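You operate a simulated robot arm through the tools that you are given. There is no shell and no other tool. Be economical: measure what you need, move in short steps, check, and stop when the job is done.

Carry out the task below with a simulated robot arm. There is one attempt and no reset: what you move stays moved.

## Task
Fit the red- and blue-banded sleeves on their pegs under the keeper bar.
Fine: each sleeve goes on the peg of its colour; close the bar after.

It is judged by the outcome, as a careful person would: the job done as asked, and still so three seconds after it is handed in. It fails if anything else is knocked over, pushed out of place, dropped, spilled or broken.

## Robot
A 7-joint arm with a two-finger parallel gripper, fixed in place. Base frame: the origin is at the foot of the arm, x ahead of it, y to its left, z up; the work surface is at about z = 0.75. Readings come in m, degrees, newtons and seconds.
With the tool pointing down near the work surface it reaches from about 0.3 to 0.68 m from the base axis. Its first joint turns from -66.0 to 66.0 degrees. Payload 1.57 kg.
The TCP is the grasp point between the finger pads, 0.03 m short of the fingertips. In the tool frame z runs along the fingers and y along their closing line. The gripper opens to 0.11 m. The fingers are 0.024 m wide and 0.012 m thick; the gripper's body (0.048 by 0.112 m) begins 0.078 m behind the TCP.
Orientation is that of the tool frame in the base frame, as a unit quaternion [x, y, z, w]. With the fingers straight down and closing along the base's y, the tool's x points along the base's -x, its y along +y and its z along -z.

## Interface
- The arm moves only by the tool arm_command. Its argument "motion" is a list of rows, each an object of numbers (a shift or turn left out is 0, a gripper value left out holds the last): "dx", "dy", "dz": the shift along the tool's x, y, z in units of 200 mm (1.0 is 200 mm); "rx", "ry", "rz": the turn, a rotation vector about the tool's x, y, z in units of 90 degrees (1.0 is 90 degrees); "hand": the closure, from 0 (fully open) to 1 (shut). In form: [{"dx": .., "dy": .., "dz": .., "rx": .., "ry": .., "rz": .., "hand": ..}, ...]. A call has 1 to 20 rows; each row is the pose to reach, as a shift and turn from the pose commanded when the call began, along the tool's axes at that moment. A call with a number of a shift or a turn outside -1 to 1 is refused whole. A row lasts 0.2 s, in which the tool goes at most 0.05 m and 8.6 degrees; a call with a longer step from one row to the next is refused whole, and so is a gripper value outside its range. Where a pose cannot be reached the arm comes as near as it can. A force on the tool above 50 N (or 10 N above the force at the start of the call, whichever is more), or a blocked arm, ends the call early, and 0.2 s more pass. The fingers move at their own pace (about 0.108 m/s each) and stop on an object; they squeeze with about 31 N. The grip force told is the motor's: it shows also when the fingers shut on nothing. Time passes only in rows, and 0.2 s behind the last, so rows that repeat a pose let the fingers close. It gives the time, the measured TCP pose, the force on the tool (base axes), the opening and the grip force at its end, in the units of the frame above (readings bear some noise), with the torque about the TCP (base axes, N m) and any sound that the robot's microphone picked up.
- Cameras (640 x 400 px; columns grow to the right, rows downward): "scene" is fixed at [0.1747, -0.4023, 1.4007]; the picture's right is [0.67, -0.74, 0.00], its down [-0.45, -0.40, -0.80] and it looks along [0.59, 0.53, -0.60] (base axes); focal length 322 px, centre (320, 200). "wrist" rides on the gripper at [0.07, 0.016, -0.141] in the tool frame; the picture's right is [-0.23, 0.97, 0.00], its down [-0.86, -0.20, -0.48] and it looks along [-0.47, -0.11, 0.88] (tool axes); focal length 222 px, centre (320, 200). There is no depth. A picture from a camera that has moved, and an enlarged one, comes with that camera's place and axes in the base frame and with its lens.
- capture(camera): a new picture of that camera. It takes no simulated time.
- close_up(camera, box): a new picture of the part [left, top, right, bottom] of that camera's present view, enlarged. It takes no simulated time.
- hand_in(): hands the job in; it is judged then, once.

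Go step by step. Nothing tells you positions but the pictures and the camera data: compare them with the known pose of the tool, close in by small moves and look again before you grip or let go. The budget is 120 turns and 68 pictures, counting those below and the enlarged ones. Unless the task says otherwise, let go and move clear before handing in, and close with one line.

The tools are called as a command line: name --argument value ..., lists and objects as JSON in quotes. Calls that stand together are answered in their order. arm_command: Moves the arm, as the interface text tells. Its arguments: {"type":"object","properties":{"motion":{"type":"array","items":{"type":"object","properties":{"dx":{"type":"number"},"dy":{"type":"number"},"dz":{"type":"number"},"rx":{"type":"number"},"ry":{"type":"number"},"rz":{"type":"number"},"hand":{"type":"number"}}}}},"required":["motion"]} The other tools are called the same way: capture (camera) takes a picture; close_up (camera, box) takes an enlarged picture of a part of a camera's view; hand_in () hands the job in.

At the start:

```text
time: 0.0
ee_pos: [0.4373, 0.0263, 1.1748]
orientation: [-0.001, 1.0, 0.0, 0.0]
wrist_force: [0.1, 0.7, -0.4]
wrist_torque: [0.04, 0.02, 0.02]
width: 0.1099
grasp_force: 0.1
```

scene: 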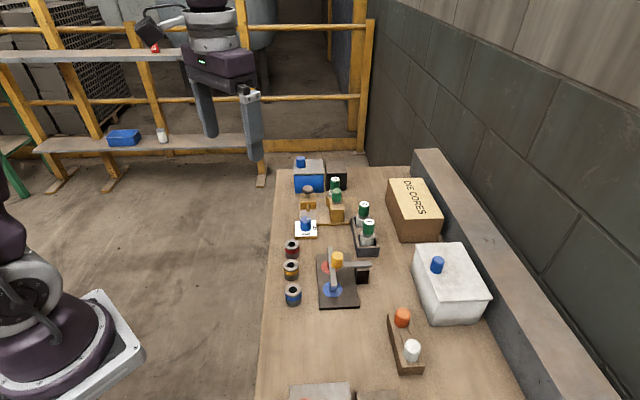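
wrist: 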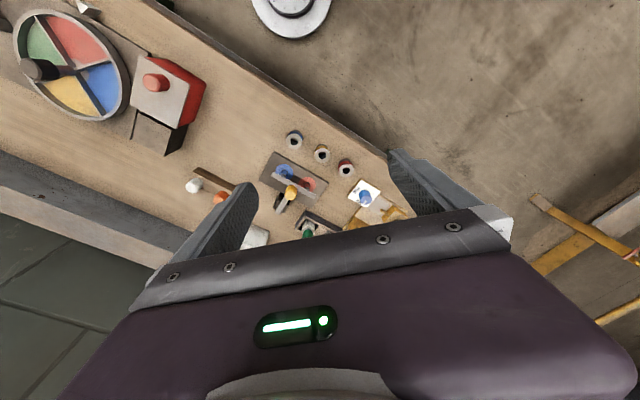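

I see three dark sleeves (red, yellow, blue bands) at the left of a base plate with a keeper bar and red/blue marks. I'll take close-ups before measuring.

close_up --camera "scene" --box '[270, 220, 390, 320]'

close_up --camera "wrist" --box '[240, 110, 400, 250]'

```text
4.00 times, centred on (330, 270) of scene
camera zoom: at [0.1747, -0.4023, 1.4007], right [0.67, -0.74, 0.0], down [-0.45, -0.4, -0.8], along [0.59, 0.53, -0.6], focal length 1287 px, centre (280, -80)
```

zoom: 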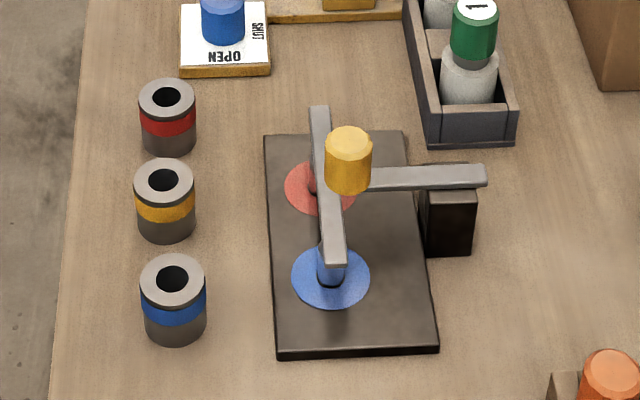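

```text
2.86 times, centred on (320, 180) of wrist
camera zoom: at [0.3682, 0.0427, 1.3174], right [0.23, 0.97, 0.0], down [0.86, -0.2, 0.48], along [0.47, -0.11, -0.88], focal length 635 px, centre (320, 257)
```

zoom: 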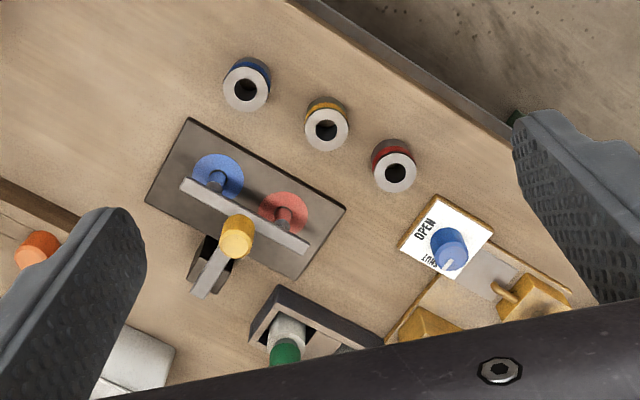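

The pegs are near (0.558,-0.10) for blue and (0.605,-0.05) for red, with a bar above them carried by an arm from a black post. I'll bring the wrist camera closer to understand the mechanism.

arm_command --motion '[{"dx": -0.01, "dy": -0.09, "dz": 0.2}, {"dx": -0.02, "dy": -0.18, "dz": 0.4}, {"dx": -0.04, "dy": -0.27, "dz": 0.6}, {"dx": -0.05, "dy": -0.355, "dz": 0.8}, {"dx": -0.05, "dy": -0.355, "dz": 0.825}]'

capture --camera "wrist"

close_up --camera "scene" --box '[280, 150, 376, 240]'

```text
time: 1.2
ee_pos: [0.4469, -0.0443, 1.0099]
orientation: [0.0, 1.0, 0.0, 0.0]
wrist_force: [0.2, -0.7, -0.5]
wrist_torque: [0.01, 0.04, 0.02]
width: 0.1099
grasp_force: 0.1
```

```text
63 pictures are left
camera wrist: at [0.3779, -0.028, 1.152], right [0.23, 0.97, 0.0], down [0.85, -0.2, 0.48], along [0.47, -0.11, -0.88], focal length 222 px, centre (320, 200)
```

wrist: 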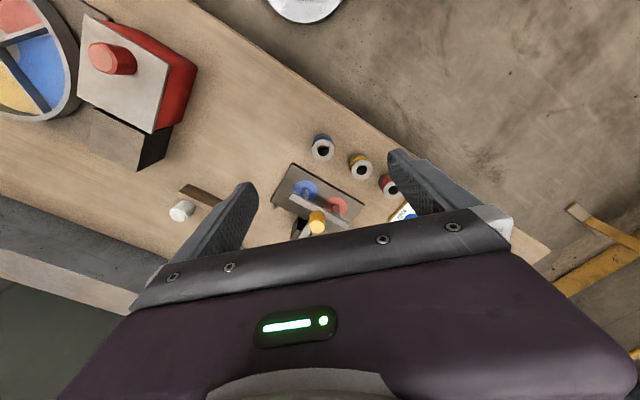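

```text
4.44 times, centred on (328, 195) of scene
camera zoom: at [0.1747, -0.4023, 1.4007], right [0.67, -0.74, 0.0], down [-0.45, -0.4, -0.8], along [0.59, 0.53, -0.6], focal length 1430 px, centre (284, 222)
```

zoom: 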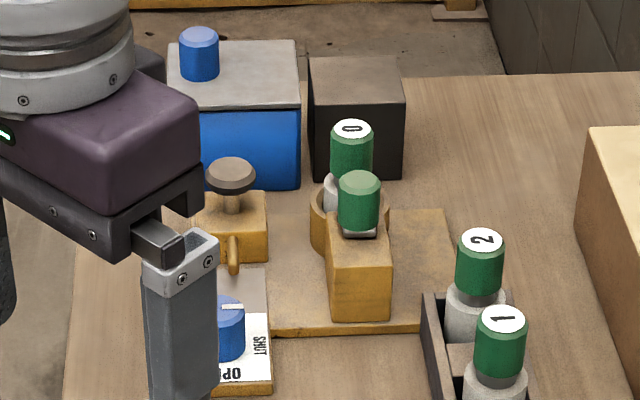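

The OPEN/SHUT dial appears to belong to another fixture. I'll enlarge the bar.

close_up --camera "wrist" --box '[260, 120, 410, 245]'

close_up --camera "scene" --box '[312, 240, 376, 280]'

```text
3.20 times, centred on (335, 182) of wrist
camera zoom: at [0.3779, -0.028, 1.152], right [0.23, 0.97, 0.0], down [0.85, -0.2, 0.48], along [0.47, -0.11, -0.88], focal length 711 px, centre (272, 256)
```

zoom: 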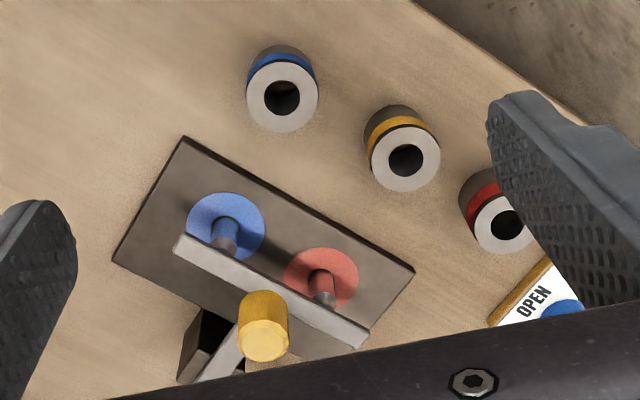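

```text
10.00 times, centred on (344, 260) of scene
camera zoom: at [0.1747, -0.4023, 1.4007], right [0.67, -0.74, 0.0], down [-0.45, -0.4, -0.8], along [0.59, 0.53, -0.6], focal length 3218 px, centre (80, -400)
```

zoom: 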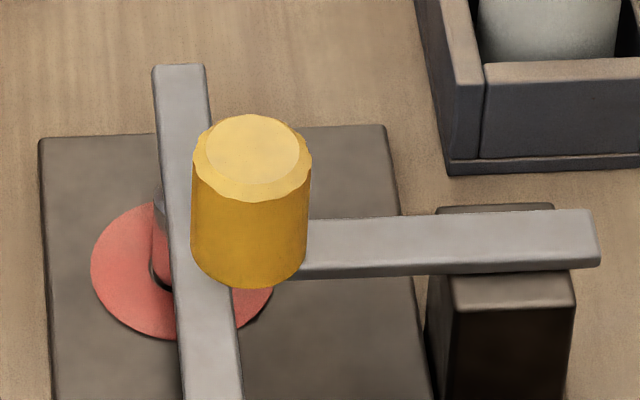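

The knob top looks to be about (0.590,-0.083,0.845), with the bar running at 45° in x-y and its arm going out to the post. I'll move above the knob with the fingers turned to close along the bar.

arm_command --motion '[{"dx": -0.12, "dy": -0.03, "dz": 0.09, "rz": 0.083, "hand": 0.45}, {"dx": -0.24, "dy": -0.06, "dz": 0.18, "rz": 0.167}, {"dx": -0.36, "dy": -0.095, "dz": 0.27, "rz": 0.25}, {"dx": -0.48, "dy": -0.125, "dz": 0.36, "rz": 0.333}, {"dx": -0.6, "dy": -0.16, "dz": 0.42, "rz": 0.417}, {"dx": -0.715, "dy": -0.19, "dz": 0.45, "rz": 0.5}, {"dx": -0.715, "dy": -0.19, "dz": 0.5, "rz": 0.5}]'

capture --camera "wrist"

close_up --camera "scene" --box '[270, 190, 430, 310]'

```text
time: 2.8
ee_pos: [0.5909, -0.0817, 0.9104]
orientation: [0.384, 0.923, 0.0, 0.0]
wrist_force: [0.5, -0.1, -0.3]
wrist_torque: [0.04, 0.01, 0.02]
width: 0.0605
grasp_force: 0.1
```

```text
59 pictures are left
camera wrist: at [0.554, -0.0212, 1.052], right [0.85, 0.53, 0.0], down [0.46, -0.75, 0.48], along [0.25, -0.41, -0.88], focal length 222 px, centre (320, 200)
```

wrist: 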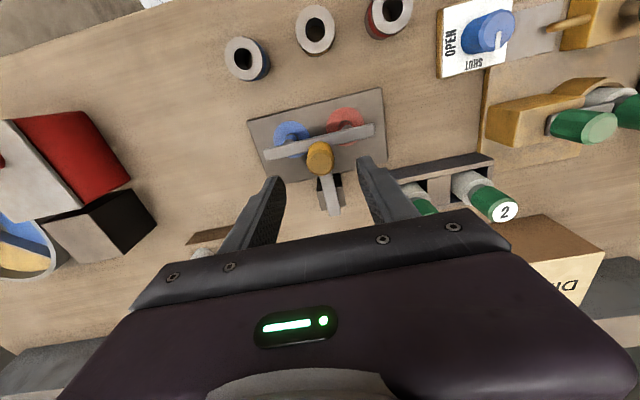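

```text
3.33 times, centred on (350, 250) of scene
camera zoom: at [0.1747, -0.4023, 1.4007], right [0.67, -0.74, 0.0], down [-0.45, -0.4, -0.8], along [0.59, 0.53, -0.6], focal length 1072 px, centre (220, 33)
```

zoom: 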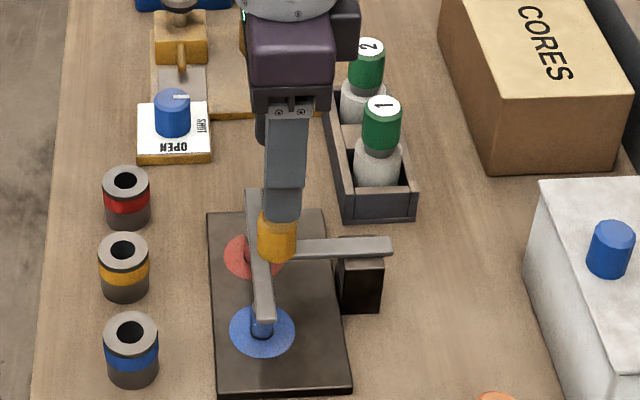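

The fingers are centred over the knob. I'll go down beside it, keeping the tips just above the bar, and look.

arm_command --motion '[{"dz": 0.08}, {"dz": 0.16}, {"dz": 0.24}, {"dz": 0.24}]'

close_up --camera "scene" --box '[300, 220, 396, 280]'

close_up --camera "wrist" --box '[220, 60, 420, 240]'

```text
time: 3.8
ee_pos: [0.591, -0.0806, 0.8605]
orientation: [0.382, 0.924, -0.001, 0.0]
wrist_force: [0.6, -0.2, 0.6]
wrist_torque: [-0.02, -0.01, 0.01]
width: 0.0606
grasp_force: 0.1
```

```text
6.67 times, centred on (348, 250) of scene
camera zoom: at [0.1747, -0.4023, 1.4007], right [0.67, -0.74, 0.0], down [-0.45, -0.4, -0.8], along [0.59, 0.53, -0.6], focal length 2145 px, centre (133, -133)
```

zoom: 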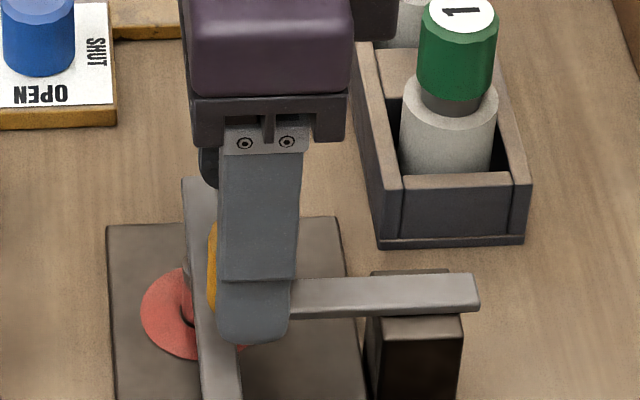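

```text
2.22 times, centred on (320, 150) of wrist
camera zoom: at [0.5534, -0.021, 1.0041], right [0.85, 0.53, 0.0], down [0.46, -0.75, 0.48], along [0.25, -0.41, -0.88], focal length 494 px, centre (320, 311)
```

zoom: 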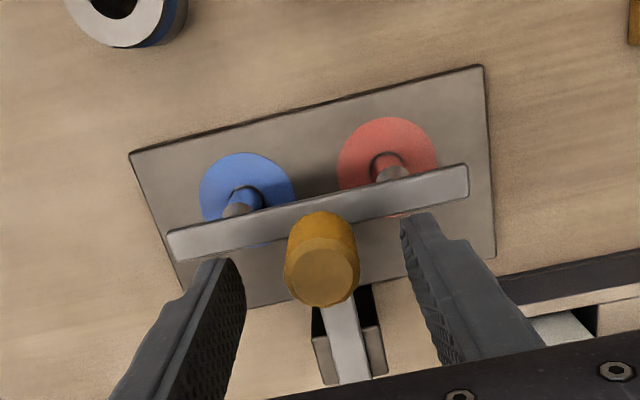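

The fingers straddle the knob. I'll close on it.

arm_command --motion '[{"hand": 0.8}, {"hand": 1.0}, {"hand": 1.0}]'

close_up --camera "wrist" --box '[220, 60, 420, 240]'

```text
time: 4.6
ee_pos: [0.5896, -0.081, 0.8619]
orientation: [0.383, 0.924, 0.001, 0.0]
wrist_force: [2.2, 1.6, -4.3]
wrist_torque: [-0.09, 0.05, 0.03]
width: 0.027
grasp_force: 37.5
```

```text
2.22 times, centred on (320, 150) of wrist
camera zoom: at [0.5535, -0.0208, 1.0042], right [0.85, 0.53, 0.0], down [0.46, -0.75, 0.48], along [0.25, -0.41, -0.88], focal length 494 px, centre (320, 311)
```

zoom: 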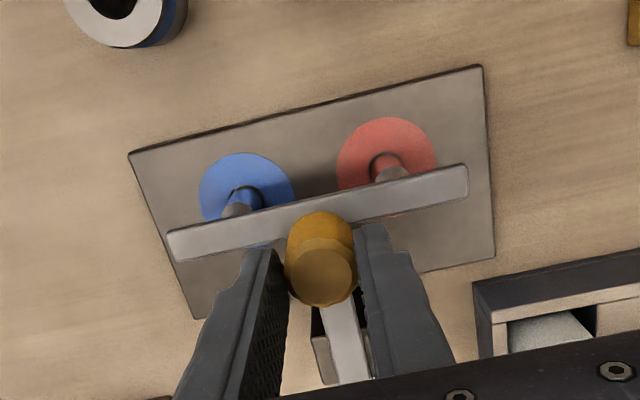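

Knob gripped at 27 mm. I'll probe with a gentle 6 mm lift.

arm_command --motion '[{"dz": -0.015}, {"dz": -0.03}, {"dz": -0.03}]'

close_up --camera "scene" --box '[300, 220, 396, 280]'

```text
time: 5.4
ee_pos: [0.5896, -0.0803, 0.8667]
orientation: [0.383, 0.924, 0.001, -0.002]
wrist_force: [5.6, 6.7, -33.4]
wrist_torque: [0.31, -0.12, 0.01]
width: 0.0276
grasp_force: 37.7
```

```text
6.67 times, centred on (348, 250) of scene
camera zoom: at [0.1754, -0.4022, 1.4006], right [0.67, -0.74, 0.0], down [-0.45, -0.4, -0.8], along [0.59, 0.53, -0.6], focal length 2145 px, centre (133, -133)
```

zoom: 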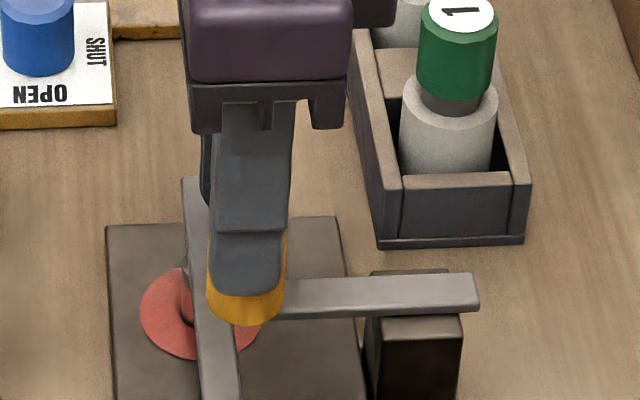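

A lift doesn't move it (33 N, the bar stayed put), so I'll return down and probe sliding along the arm, away from the pegs.

arm_command --motion '[{"dz": 0.02}, {"dz": 0.02}, {"dz": 0.02, "dx": -0.02}, {"dz": 0.02, "dx": -0.04}, {"dz": 0.02, "dx": -0.04}]'

close_up --camera "scene" --box '[300, 220, 396, 280]'

```text
time: 6.6
ee_pos: [0.5962, -0.087, 0.8649]
orientation: [0.383, 0.924, 0.0, 0.002]
wrist_force: [6.4, 6.2, 33.4]
wrist_torque: [-0.03, -0.31, 0.05]
width: 0.0272
grasp_force: 37.5
```

```text
6.67 times, centred on (348, 250) of scene
camera zoom: at [0.1742, -0.402, 1.4008], right [0.67, -0.74, 0.0], down [-0.45, -0.4, -0.8], along [0.59, 0.53, -0.6], focal length 2145 px, centre (133, -133)
```

zoom: 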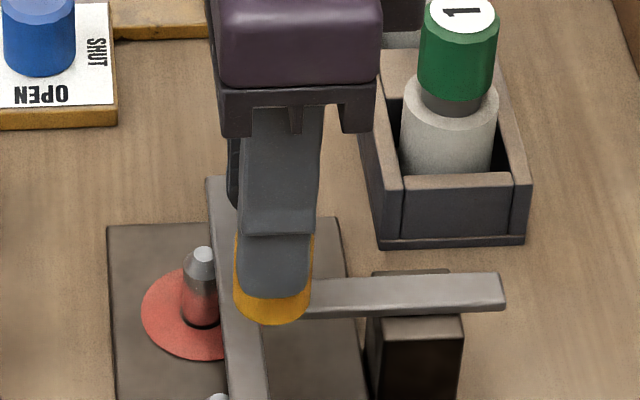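

The bar slides along its arm, so it opens by pulling toward the post. I'll relieve the downward load and continue in steps.

arm_command --motion '[{"dz": -0.014}, {"dz": -0.014, "dx": -0.04}, {"dz": -0.014, "dx": -0.08}, {"dz": -0.014, "dx": -0.12}, {"dz": -0.014, "dx": -0.12}]'

close_up --camera "scene" --box '[280, 210, 424, 310]'

```text
time: 7.8
ee_pos: [0.6124, -0.1035, 0.8638]
orientation: [0.383, 0.924, 0.001, 0.0]
wrist_force: [15.9, 16.1, -10.9]
wrist_torque: [0.92, 0.27, -0.01]
width: 0.0271
grasp_force: 38.0
```

```text
4.00 times, centred on (352, 260) of scene
camera zoom: at [0.1753, -0.4019, 1.4007], right [0.67, -0.74, 0.0], down [-0.45, -0.4, -0.8], along [0.59, 0.53, -0.6], focal length 1287 px, centre (192, -40)
```

zoom: 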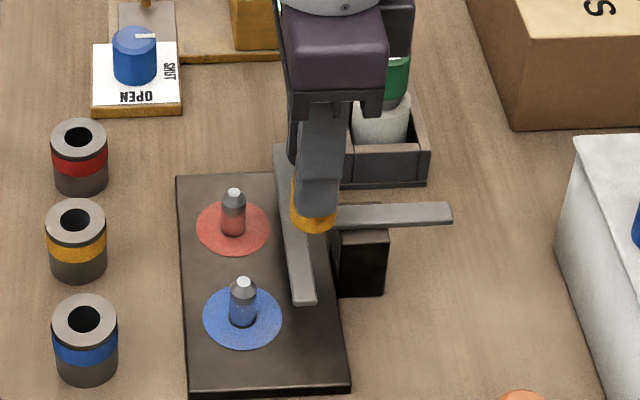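

The bar has moved 32 mm and is almost clear; a sideways load is building, so I'll correct slightly while sliding to the end.

arm_command --motion '[{"dy": 0.006, "dx": -0.02}, {"dy": 0.009, "dx": -0.05}, {"dy": 0.011, "dx": -0.08}, {"dy": 0.013, "dx": -0.11}, {"dy": 0.013, "dx": -0.11}]'

close_up --camera "scene" --box '[280, 210, 424, 310]'

```text
time: 9.0
ee_pos: [0.6299, -0.1195, 0.8648]
orientation: [0.384, 0.924, 0.0, -0.002]
wrist_force: [-1.6, 0.1, -30.4]
wrist_torque: [0.37, 0.19, -0.05]
width: 0.0271
grasp_force: 38.0
```

```text
4.00 times, centred on (352, 260) of scene
camera zoom: at [0.1753, -0.4024, 1.4005], right [0.67, -0.74, 0.0], down [-0.45, -0.4, -0.8], along [0.59, 0.53, -0.6], focal length 1287 px, centre (192, -40)
```

zoom: 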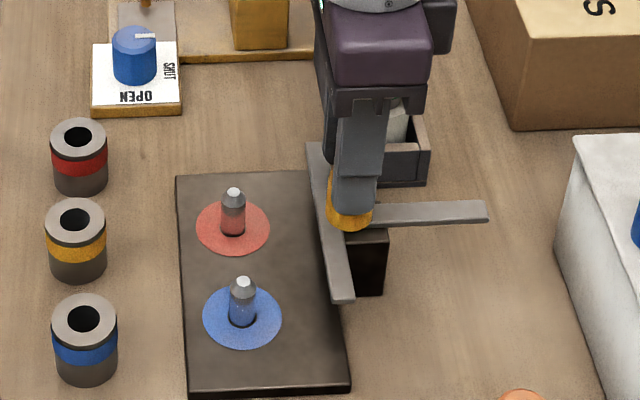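

The bar is fully clear of both pegs. I'll release the knob gently and rise.

arm_command --motion '[{"dz": 0.015}, {"dz": 0.015, "hand": 0.6}, {"dz": 0.015, "hand": 0.6}, {"dz": -0.1}, {"dz": -0.3}, {"dz": -0.5}, {"dz": -0.6}]'

close_up --camera "scene" --box '[276, 210, 420, 310]'

close_up --camera "wrist" --box '[160, 0, 480, 200]'

```text
time: 10.6
ee_pos: [0.6291, -0.1193, 0.9859]
orientation: [0.382, 0.924, 0.001, 0.0]
wrist_force: [-0.5, -0.7, -0.2]
wrist_torque: [0.0, -0.03, 0.0]
width: 0.0441
grasp_force: 0.1
```

```text
4.00 times, centred on (348, 260) of scene
camera zoom: at [0.1747, -0.4023, 1.4007], right [0.67, -0.74, 0.0], down [-0.45, -0.4, -0.8], along [0.59, 0.53, -0.6], focal length 1287 px, centre (208, -40)
```

zoom: 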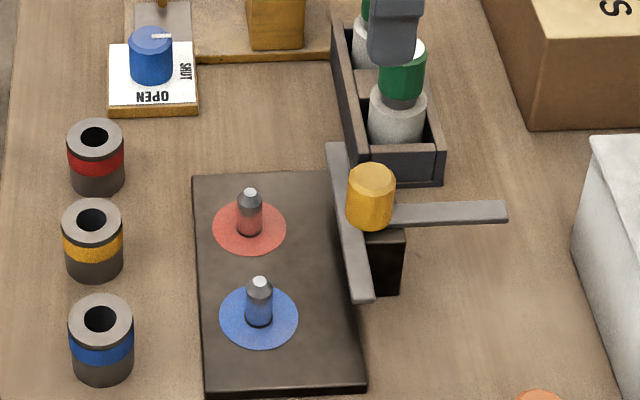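

```text
2.00 times, centred on (320, 100) of wrist
camera zoom: at [0.5924, -0.0586, 1.1294], right [0.85, 0.53, 0.0], down [0.46, -0.75, 0.48], along [0.25, -0.41, -0.88], focal length 444 px, centre (320, 400)
```

zoom: 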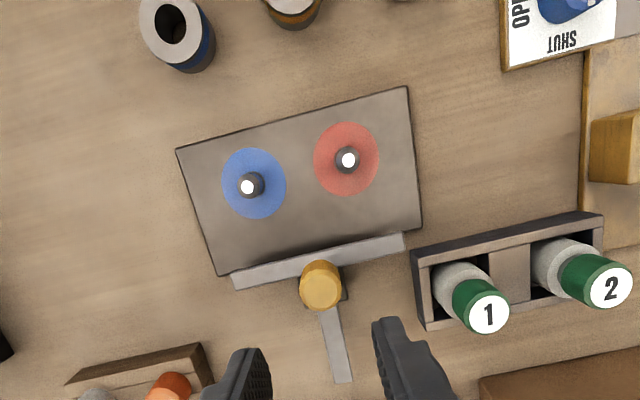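

The bar stayed open. Pegs are at about (0.559,-0.099) for blue and (0.608,-0.050) for red. Next I'll go above the blue sleeve near (0.479,-0.043), with the fingers turned to close across the row.

arm_command --motion '[{"dx": 0.07, "dy": -0.02, "dz": 0, "rz": -0.09, "hand": 0.3}, {"dx": 0.14, "dy": -0.04, "dz": 0, "rz": -0.18}, {"dx": 0.21, "dy": -0.06, "dz": 0, "rz": -0.27}, {"dx": 0.28, "dy": -0.09, "dz": 0, "rz": -0.36}, {"dx": 0.35, "dy": -0.11, "dz": 0, "rz": -0.45}, {"dx": 0.42, "dy": -0.13, "dz": 0, "rz": -0.54}, {"dx": 0.49, "dy": -0.16, "dz": 0.02, "rz": -0.63}, {"dx": 0.56, "dy": -0.18, "dz": 0.05, "rz": -0.72}, {"dx": 0.63, "dy": -0.2, "dz": 0.08, "rz": -0.81}, {"dx": 0.7, "dy": -0.23, "dz": 0.11, "rz": -0.9}, {"dx": 0.8, "dy": -0.26, "dz": 0.15, "rz": -0.99}, {"dx": 0.8, "dy": -0.26, "dz": 0.15, "rz": -1.0}]'

capture --camera "wrist"

close_up --camera "scene" --box '[250, 220, 346, 310]'

```text
time: 13.2
ee_pos: [0.48, -0.0417, 0.9559]
orientation: [-0.383, 0.924, 0.0, -0.001]
wrist_force: [-0.5, 0.2, -0.5]
wrist_torque: [-0.01, -0.01, 0.0]
width: 0.0768
grasp_force: 0.1
```

```text
48 pictures are left
camera wrist: at [0.4203, -0.0803, 1.0995], right [-0.53, 0.85, 0.0], down [0.74, 0.47, 0.48], along [0.41, 0.25, -0.88], focal length 222 px, centre (320, 200)
```

wrist: 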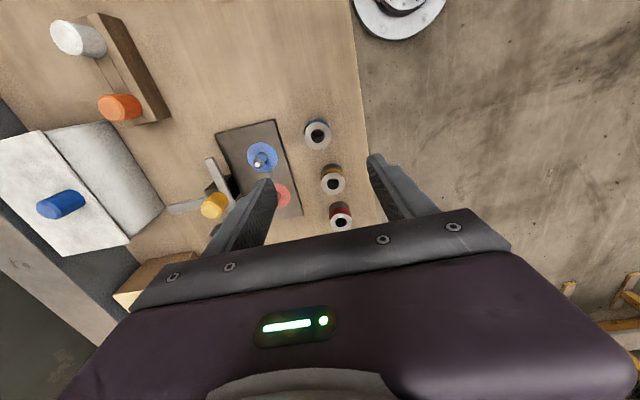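

```text
4.44 times, centred on (298, 265) of scene
camera zoom: at [0.1747, -0.4023, 1.4007], right [0.67, -0.74, 0.0], down [-0.45, -0.4, -0.8], along [0.59, 0.53, -0.6], focal length 1430 px, centre (418, -89)
```

zoom: 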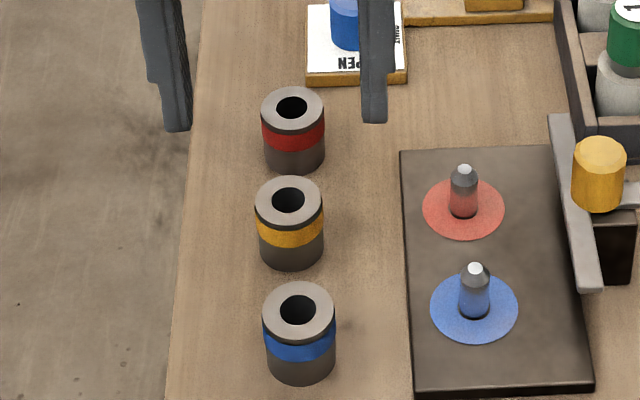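

I'll enlarge the wrist view for an accurate fix on the sleeves and pegs.

close_up --camera "wrist" --box '[208, 105, 368, 240]'

```text
2.96 times, centred on (288, 172) of wrist
camera zoom: at [0.4203, -0.0803, 1.0995], right [-0.53, 0.85, 0.0], down [0.74, 0.47, 0.48], along [0.41, 0.25, -0.88], focal length 658 px, centre (415, 282)
```

zoom: 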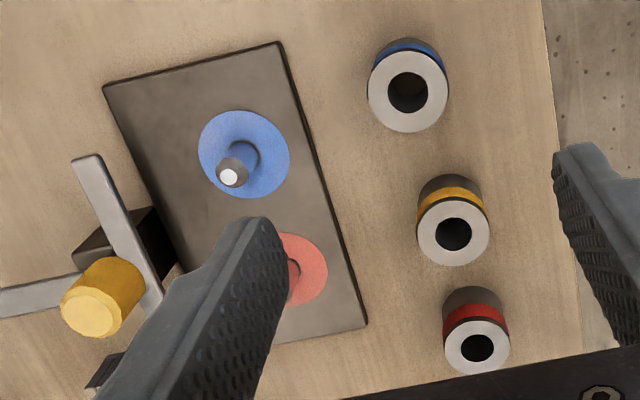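

The blue sleeve is at about (0.479,-0.047) with its top near 0.795. I'll shift slightly and descend to just above it to check.

arm_command --motion '[{"dx": 0.021, "dy": -0.014, "dz": 0.15}, {"dx": 0.021, "dy": -0.014, "dz": 0.3}, {"dx": 0.021, "dy": -0.014, "dz": 0.45}, {"dx": 0.021, "dy": -0.014, "dz": 0.45}]'

close_up --camera "wrist" --box '[200, 80, 440, 240]'

close_up --camera "scene" --box '[250, 240, 346, 310]'

```text
time: 14.2
ee_pos: [0.48, -0.0471, 0.8653]
orientation: [-0.383, 0.924, 0.0, -0.001]
wrist_force: [0.2, 0.2, 0.0]
wrist_torque: [-0.01, -0.01, -0.03]
width: 0.0769
grasp_force: 0.2
```

```text
2.50 times, centred on (320, 160) of wrist
camera zoom: at [0.4197, -0.0851, 1.0085], right [-0.53, 0.85, 0.0], down [0.75, 0.46, 0.48], along [0.41, 0.25, -0.88], focal length 555 px, centre (320, 300)
```

zoom: 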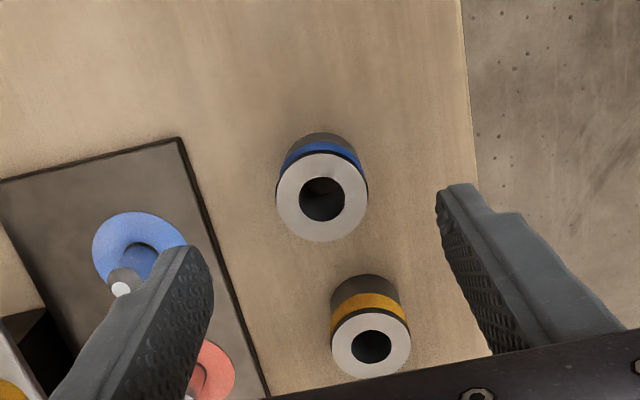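

```text
5.71 times, centred on (298, 275) of scene
camera zoom: at [0.1747, -0.4023, 1.4007], right [0.67, -0.74, 0.0], down [-0.45, -0.4, -0.8], along [0.59, 0.53, -0.6], focal length 1839 px, centre (446, -229)
```

zoom: 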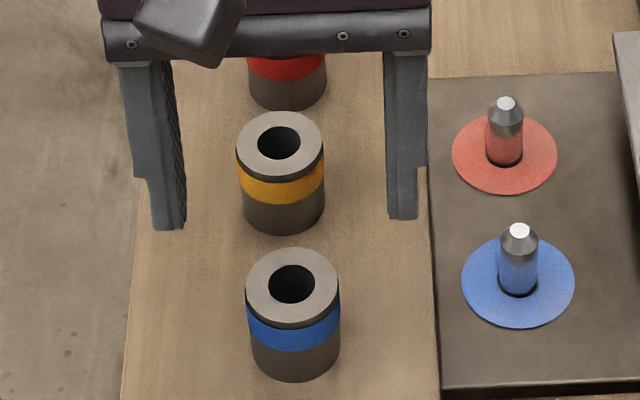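

The tool is centred on the blue sleeve (hole at 0.4794,-0.0472). I'll descend around it and stop short of the table.

arm_command --motion '[{"dz": 0.12}, {"dz": 0.24}, {"dz": 0.34}, {"dz": 0.355}, {"dz": 0.355}]'

close_up --camera "scene" --box '[250, 240, 346, 310]'

close_up --camera "wrist" --box '[200, 80, 440, 240]'

```text
time: 15.4
ee_pos: [0.4789, -0.0479, 0.7958]
orientation: [-0.383, 0.924, 0.0, 0.0]
wrist_force: [1.0, 0.2, -0.6]
wrist_torque: [-0.01, -0.02, -0.01]
width: 0.0772
grasp_force: 0.1
```

```text
5.71 times, centred on (298, 275) of scene
camera zoom: at [0.1747, -0.4023, 1.4007], right [0.67, -0.74, 0.0], down [-0.45, -0.4, -0.8], along [0.59, 0.53, -0.6], focal length 1839 px, centre (446, -229)
```

zoom: 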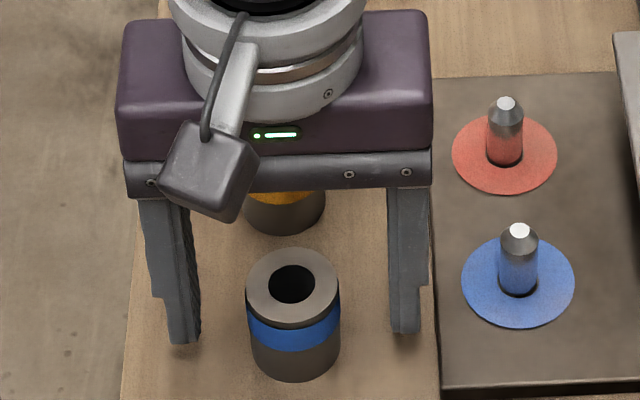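

```text
2.50 times, centred on (320, 160) of wrist
camera zoom: at [0.4195, -0.0851, 0.9382], right [-0.53, 0.85, 0.0], down [0.75, 0.46, 0.48], along [0.41, 0.25, -0.88], focal length 555 px, centre (320, 300)
```

zoom: 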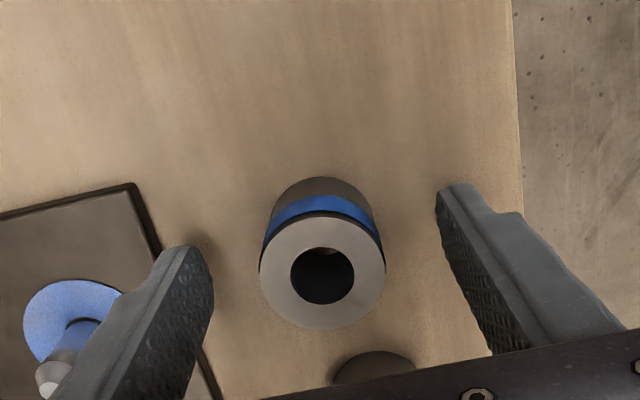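

Centred with the tips around the sleeve's middle. I'll close and lift slightly to check.

arm_command --motion '[{"hand": 0.6}, {"hand": 1.0}, {"hand": 1.0}, {"hand": 1.0}]'

arm_command --motion '[{"dz": -0.1}, {"dz": -0.2}, {"dz": -0.3}, {"dz": -0.3}]'

close_up --camera "scene" --box '[250, 220, 362, 300]'

close_up --camera "wrist" --box '[200, 80, 440, 240]'

```text
time: 16.4
ee_pos: [0.48, -0.0466, 0.7957]
orientation: [-0.383, 0.924, 0.0, 0.001]
wrist_force: [-1.5, 0.1, 2.8]
wrist_torque: [0.09, 0.02, 0.02]
width: 0.034
grasp_force: 31.7
```

```text
time: 17.4
ee_pos: [0.4786, -0.0474, 0.8534]
orientation: [-0.382, 0.924, 0.0, 0.0]
wrist_force: [0.2, 0.6, -1.3]
wrist_torque: [0.02, 0.01, -0.03]
width: 0.034
grasp_force: 30.9
```

```text
5.00 times, centred on (306, 260) of scene
camera zoom: at [0.1747, -0.4023, 1.4007], right [0.67, -0.74, 0.0], down [-0.45, -0.4, -0.8], along [0.59, 0.53, -0.6], focal length 1609 px, centre (390, -100)
```

zoom: 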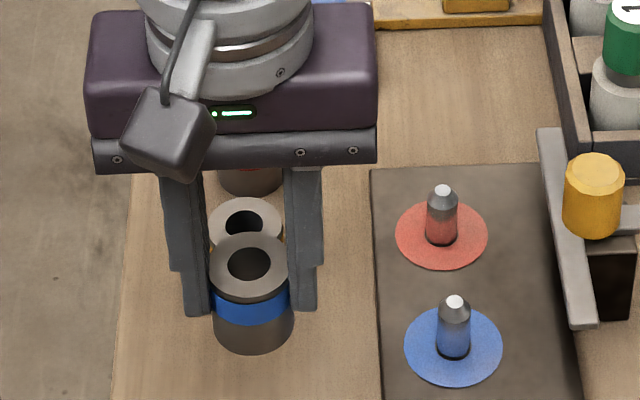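

```text
2.50 times, centred on (320, 160) of wrist
camera zoom: at [0.4193, -0.0852, 0.9975], right [-0.53, 0.85, 0.0], down [0.75, 0.46, 0.48], along [0.41, 0.25, -0.88], focal length 555 px, centre (320, 300)
```

zoom: 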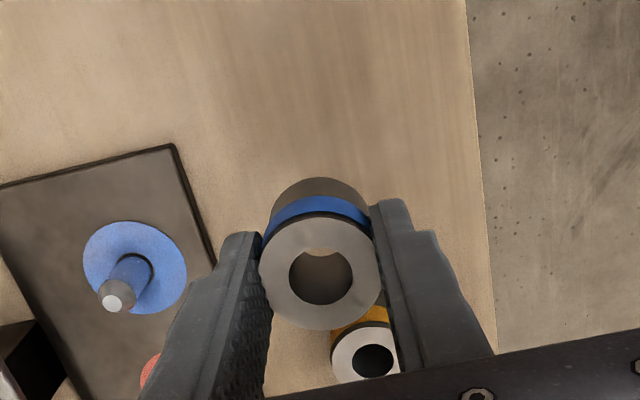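

The blue sleeve is held (34 mm). I'll carry it above the blue peg at (0.5597,-0.1000).

arm_command --motion '[{"dz": -0.075}, {"dx": -0.025, "dy": -0.12, "dz": -0.075}, {"dx": -0.05, "dy": -0.24, "dz": -0.075}, {"dx": -0.075, "dy": -0.36, "dz": -0.075}, {"dx": -0.0975, "dy": -0.471, "dz": -0.075}, {"dx": -0.0975, "dy": -0.471, "dz": -0.075}]'

close_up --camera "scene" --box '[290, 240, 386, 310]'

close_up --camera "wrist" --box '[240, 100, 400, 240]'

```text
time: 18.8
ee_pos: [0.5588, -0.0987, 0.871]
orientation: [-0.383, 0.924, 0.0, 0.0]
wrist_force: [0.4, 0.4, -0.5]
wrist_torque: [-0.01, -0.01, 0.02]
width: 0.0342
grasp_force: 31.3
```

```text
5.71 times, centred on (338, 275) of scene
camera zoom: at [0.1747, -0.4023, 1.4007], right [0.67, -0.74, 0.0], down [-0.45, -0.4, -0.8], along [0.59, 0.53, -0.6], focal length 1839 px, centre (217, -229)
```

zoom: 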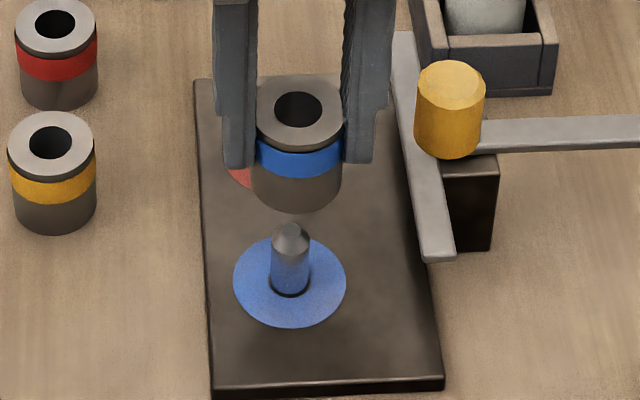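

```text
2.86 times, centred on (320, 170) of wrist
camera zoom: at [0.5003, -0.1375, 1.0131], right [-0.53, 0.85, 0.0], down [0.75, 0.46, 0.48], along [0.41, 0.25, -0.88], focal length 635 px, centre (320, 286)
```

zoom: 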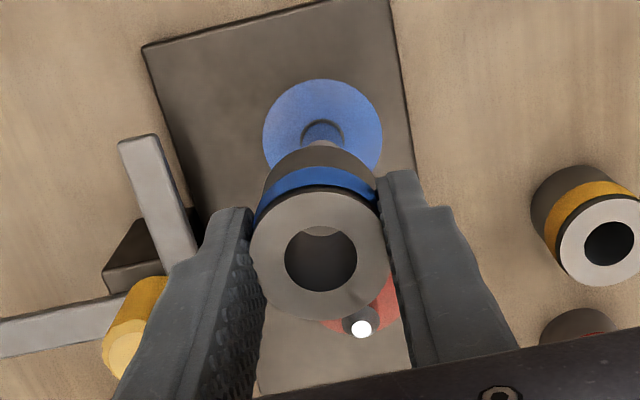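

The sleeve is within about 1 mm of the peg axis in both views. I'll nudge 0.5 mm along tool y and lower to just above the peg tip.

arm_command --motion '[{"dy": 0.0025, "dz": 0.07}, {"dy": 0.0025, "dz": 0.13}, {"dy": 0.0025, "dz": 0.13}]'

close_up --camera "scene" --box '[300, 250, 364, 300]'

close_up --camera "wrist" --box '[260, 100, 380, 220]'

```text
time: 19.6
ee_pos: [0.5597, -0.1, 0.844]
orientation: [-0.383, 0.924, 0.001, 0.0]
wrist_force: [-0.1, 0.1, -1.3]
wrist_torque: [-0.01, -0.02, 0.01]
width: 0.0341
grasp_force: 31.2
```

```text
8.00 times, centred on (332, 275) of scene
camera zoom: at [0.1747, -0.4023, 1.4007], right [0.67, -0.74, 0.0], down [-0.45, -0.4, -0.8], along [0.59, 0.53, -0.6], focal length 2574 px, centre (224, -400)
```

zoom: 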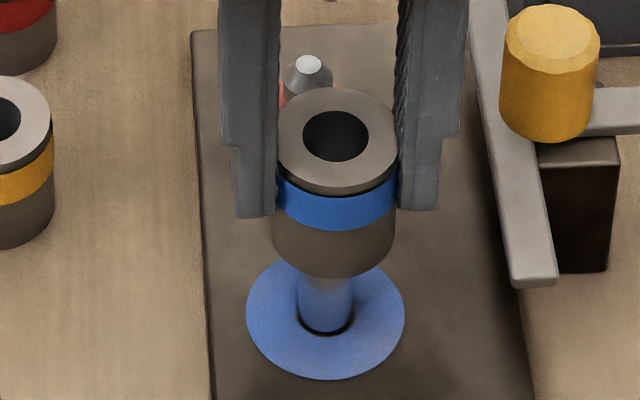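

```text
3.33 times, centred on (320, 160) of wrist
camera zoom: at [0.5004, -0.1376, 0.987], right [-0.53, 0.85, 0.0], down [0.75, 0.46, 0.48], along [0.41, 0.25, -0.88], focal length 740 px, centre (320, 333)
```

zoom: 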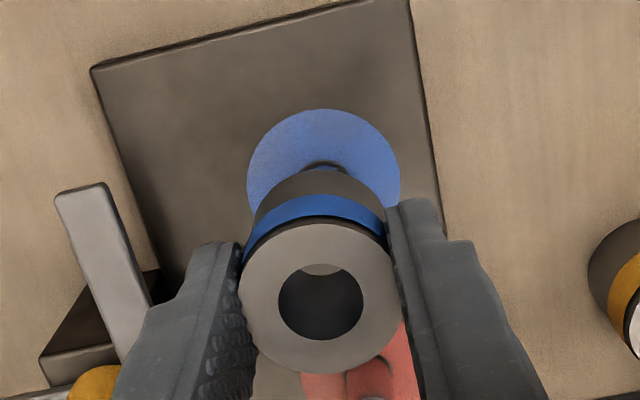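

Both views agree the sleeve should move another ~0.9 mm along +tool y. I'll apply that and lower over the peg tip while watching the force.

arm_command --motion '[{"dy": 0.0045}, {"dy": 0.0045, "dz": 0.03}, {"dy": 0.0045, "dz": 0.06}, {"dy": 0.0045, "dz": 0.09}, {"dy": 0.0045, "dz": 0.09}]'

close_up --camera "scene" --box '[300, 250, 364, 300]'

close_up --camera "wrist" --box '[260, 100, 380, 220]'

```text
time: 20.8
ee_pos: [0.5597, -0.0985, 0.8268]
orientation: [-0.383, 0.924, 0.0, 0.0]
wrist_force: [-0.2, 0.0, -1.2]
wrist_torque: [0.01, 0.0, 0.01]
width: 0.0341
grasp_force: 31.1
```

```text
8.00 times, centred on (332, 275) of scene
camera zoom: at [0.1747, -0.4023, 1.4007], right [0.67, -0.74, 0.0], down [-0.45, -0.4, -0.8], along [0.59, 0.53, -0.6], focal length 2574 px, centre (224, -400)
```

zoom: 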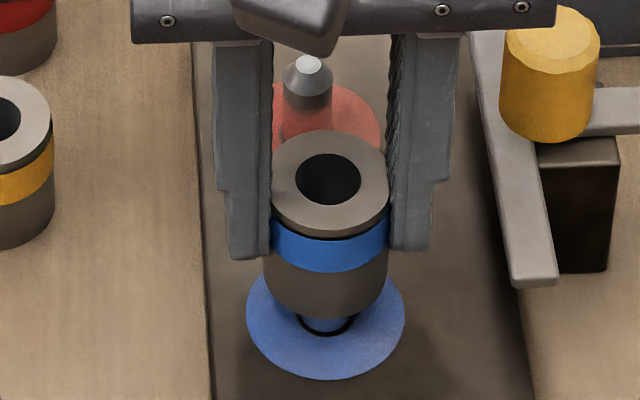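

```text
3.33 times, centred on (320, 160) of wrist
camera zoom: at [0.4989, -0.1368, 0.9692], right [-0.53, 0.85, 0.0], down [0.75, 0.46, 0.48], along [0.41, 0.25, -0.88], focal length 740 px, centre (320, 333)
```

zoom: 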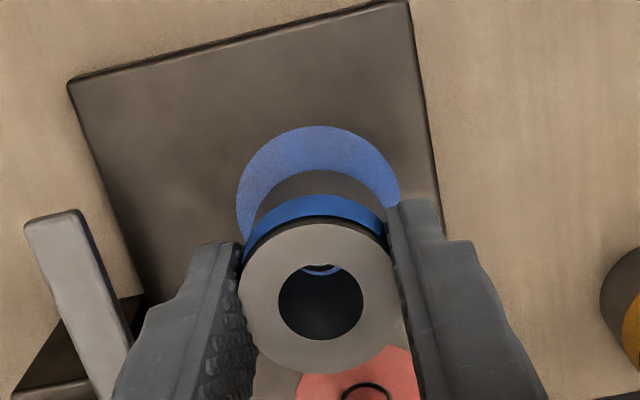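

Columns align. Through the bore I see something blue, so I'll enlarge it before going lower.

close_up --camera "wrist" --box '[300, 140, 340, 170]'

close_up --camera "scene" --box '[322, 262, 346, 298]'

```text
13.33 times, centred on (320, 155) of wrist
camera zoom: at [0.4989, -0.1368, 0.9692], right [-0.53, 0.85, 0.0], down [0.75, 0.46, 0.48], along [0.41, 0.25, -0.88], focal length 2962 px, centre (320, 800)
```

zoom: 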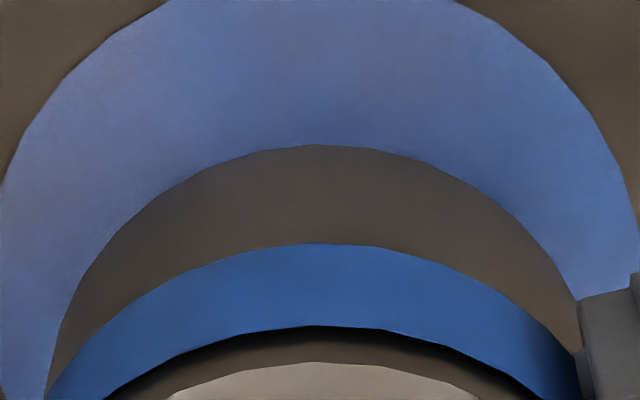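

```text
11.11 times, centred on (334, 280) of scene
camera zoom: at [0.1747, -0.4023, 1.4007], right [0.67, -0.74, 0.0], down [-0.45, -0.4, -0.8], along [0.59, 0.53, -0.6], focal length 3575 px, centre (164, -689)
```

zoom: 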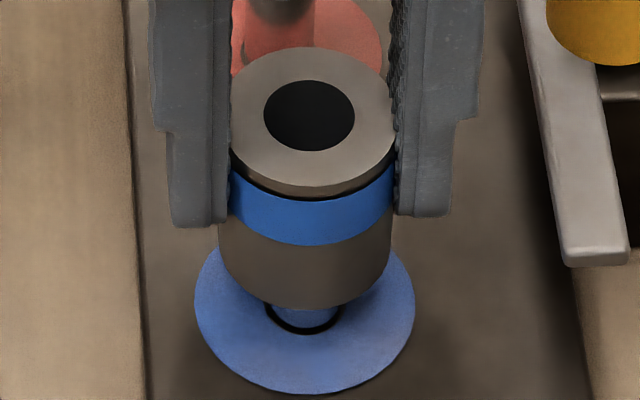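

close_up --camera "wrist" --box '[296, 165, 344, 213]'

```text
8.33 times, centred on (320, 189) of wrist
camera zoom: at [0.4989, -0.1368, 0.9692], right [-0.53, 0.85, 0.0], down [0.75, 0.46, 0.48], along [0.41, 0.25, -0.88], focal length 1851 px, centre (320, 292)
```

zoom: 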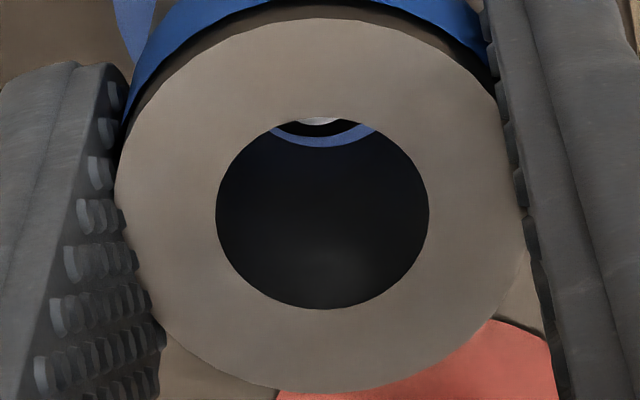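

Through the bore I see the white peg tip and its chamfer, concentric within about 1 mm. I'll continue down until it seats.

arm_command --motion '[{"dz": 0.025}, {"dz": 0.05}, {"dz": 0.075}, {"dz": 0.09}, {"dz": 0.1}, {"dz": 0.11}, {"dz": 0.11}]'

close_up --camera "scene" --box '[300, 250, 364, 300]'

```text
time: 22.4
ee_pos: [0.5582, -0.099, 0.8046]
orientation: [-0.382, 0.924, -0.001, 0.001]
wrist_force: [-3.3, 0.4, 18.6]
wrist_torque: [0.23, 0.24, 0.05]
width: 0.0341
grasp_force: 30.2
```

```text
8.00 times, centred on (332, 275) of scene
camera zoom: at [0.1743, -0.4022, 1.4007], right [0.67, -0.74, 0.0], down [-0.45, -0.4, -0.8], along [0.59, 0.53, -0.6], focal length 2574 px, centre (224, -400)
```

zoom: 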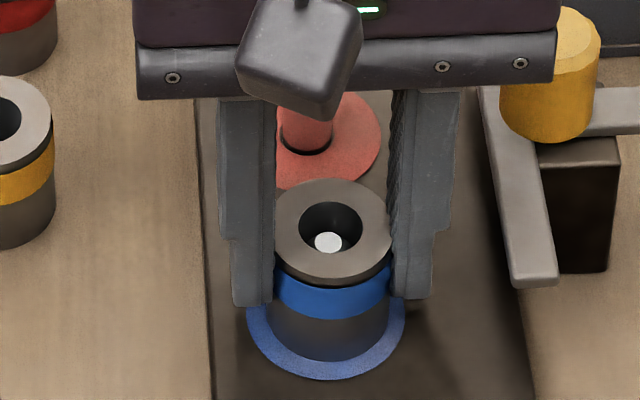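

It's seated, with the peg tip visible in the bore and an 18 N plate reaction. I'll release modestly and rise.

arm_command --motion '[{"dz": -0.008}, {"dz": -0.008, "hand": 0.5}, {"dz": -0.008, "hand": 0.5}, {"dz": -0.1}, {"dz": -0.25}, {"dz": -0.4}, {"dz": -0.5}]'

close_up --camera "scene" --box '[270, 230, 382, 310]'

close_up --camera "wrist" --box '[240, 80, 480, 240]'

```text
time: 24.0
ee_pos: [0.5582, -0.098, 0.9052]
orientation: [-0.383, 0.924, 0.0, 0.0]
wrist_force: [-0.2, -0.8, 0.5]
wrist_torque: [0.0, 0.0, 0.01]
width: 0.0549
grasp_force: 0.1
```

```text
5.00 times, centred on (326, 270) of scene
camera zoom: at [0.1747, -0.4023, 1.4007], right [0.67, -0.74, 0.0], down [-0.45, -0.4, -0.8], along [0.59, 0.53, -0.6], focal length 1609 px, centre (290, -150)
```

zoom: 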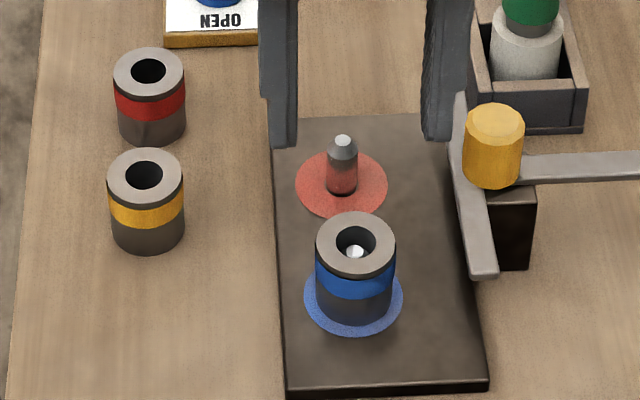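

```text
2.50 times, centred on (360, 160) of wrist
camera zoom: at [0.4982, -0.1377, 1.0477], right [-0.53, 0.85, 0.0], down [0.75, 0.46, 0.48], along [0.41, 0.25, -0.88], focal length 555 px, centre (220, 300)
```

zoom: 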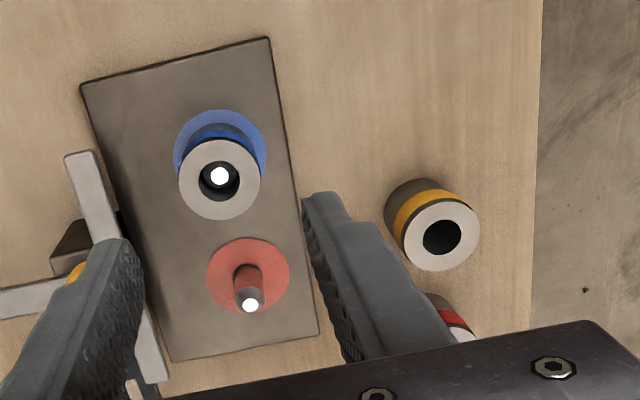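

The blue sleeve is seated on its peg. Next is the red sleeve, estimated at (0.582,0.061).

arm_command --motion '[{"dx": -0.13, "dy": 0.1}, {"dx": -0.26, "dy": 0.2}, {"dx": -0.39, "dy": 0.3, "hand": 0.3}, {"dx": -0.52, "dy": 0.4}, {"dx": -0.647, "dy": 0.477, "dz": 0.05}, {"dx": -0.647, "dy": 0.477, "dz": 0.1}, {"dx": -0.647, "dy": 0.477, "dz": 0.1}]'

close_up --camera "wrist" --box '[200, 80, 440, 240]'

close_up --camera "scene" --box '[250, 190, 378, 280]'

```text
time: 25.6
ee_pos: [0.583, 0.0595, 0.8833]
orientation: [-0.382, 0.924, 0.0, 0.0]
wrist_force: [0.0, 0.2, 0.1]
wrist_torque: [0.02, 0.0, 0.0]
width: 0.0768
grasp_force: 0.1
```

```text
2.50 times, centred on (320, 160) of wrist
camera zoom: at [0.5229, 0.0212, 1.0267], right [-0.53, 0.85, 0.0], down [0.75, 0.46, 0.48], along [0.41, 0.25, -0.88], focal length 555 px, centre (320, 300)
```

zoom: 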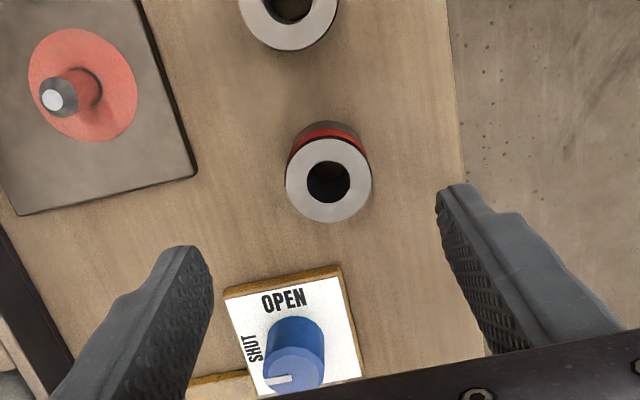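

```text
4.44 times, centred on (314, 235) of scene
camera zoom: at [0.1747, -0.4023, 1.4007], right [0.67, -0.74, 0.0], down [-0.45, -0.4, -0.8], along [0.59, 0.53, -0.6], focal length 1430 px, centre (347, 44)
```

zoom: 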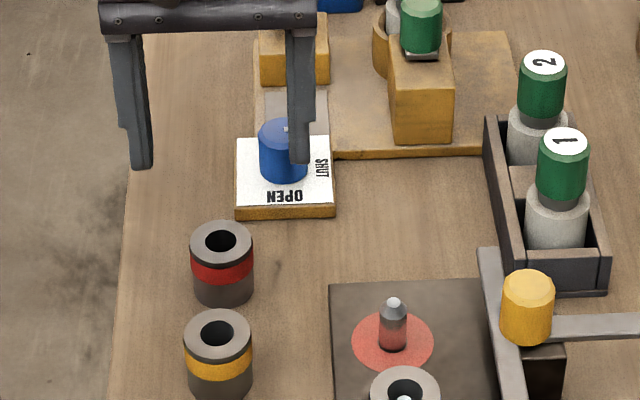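

The red sleeve is at about (0.5813,0.0614). I'll correct 2.5 mm along tool y and descend in two stages.

arm_command --motion '[{"dy": 0.0127, "dz": 0.12}, {"dy": 0.0127, "dz": 0.24}, {"dy": 0.0127, "dz": 0.36}, {"dy": 0.0127, "dz": 0.44}, {"dy": 0.0127, "dz": 0.44}]'

close_up --camera "wrist" --box '[200, 80, 440, 240]'

```text
time: 26.8
ee_pos: [0.5802, 0.0636, 0.7966]
orientation: [-0.382, 0.924, 0.0, 0.001]
wrist_force: [-0.5, -0.4, -0.2]
wrist_torque: [-0.03, 0.02, -0.01]
width: 0.077
grasp_force: 0.1
```

```text
2.50 times, centred on (320, 160) of wrist
camera zoom: at [0.5208, 0.0244, 0.9389], right [-0.53, 0.85, 0.0], down [0.75, 0.46, 0.48], along [0.41, 0.25, -0.88], focal length 555 px, centre (320, 300)
```

zoom: 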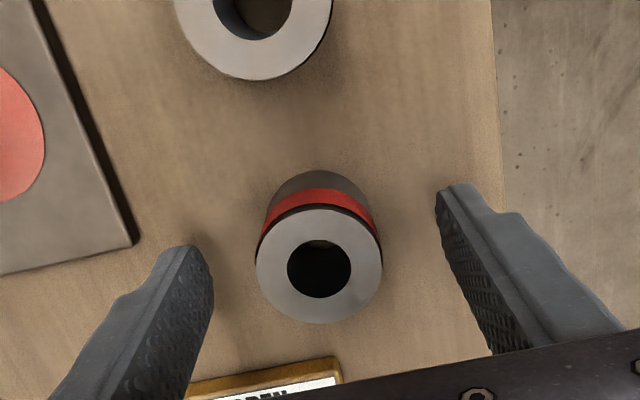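

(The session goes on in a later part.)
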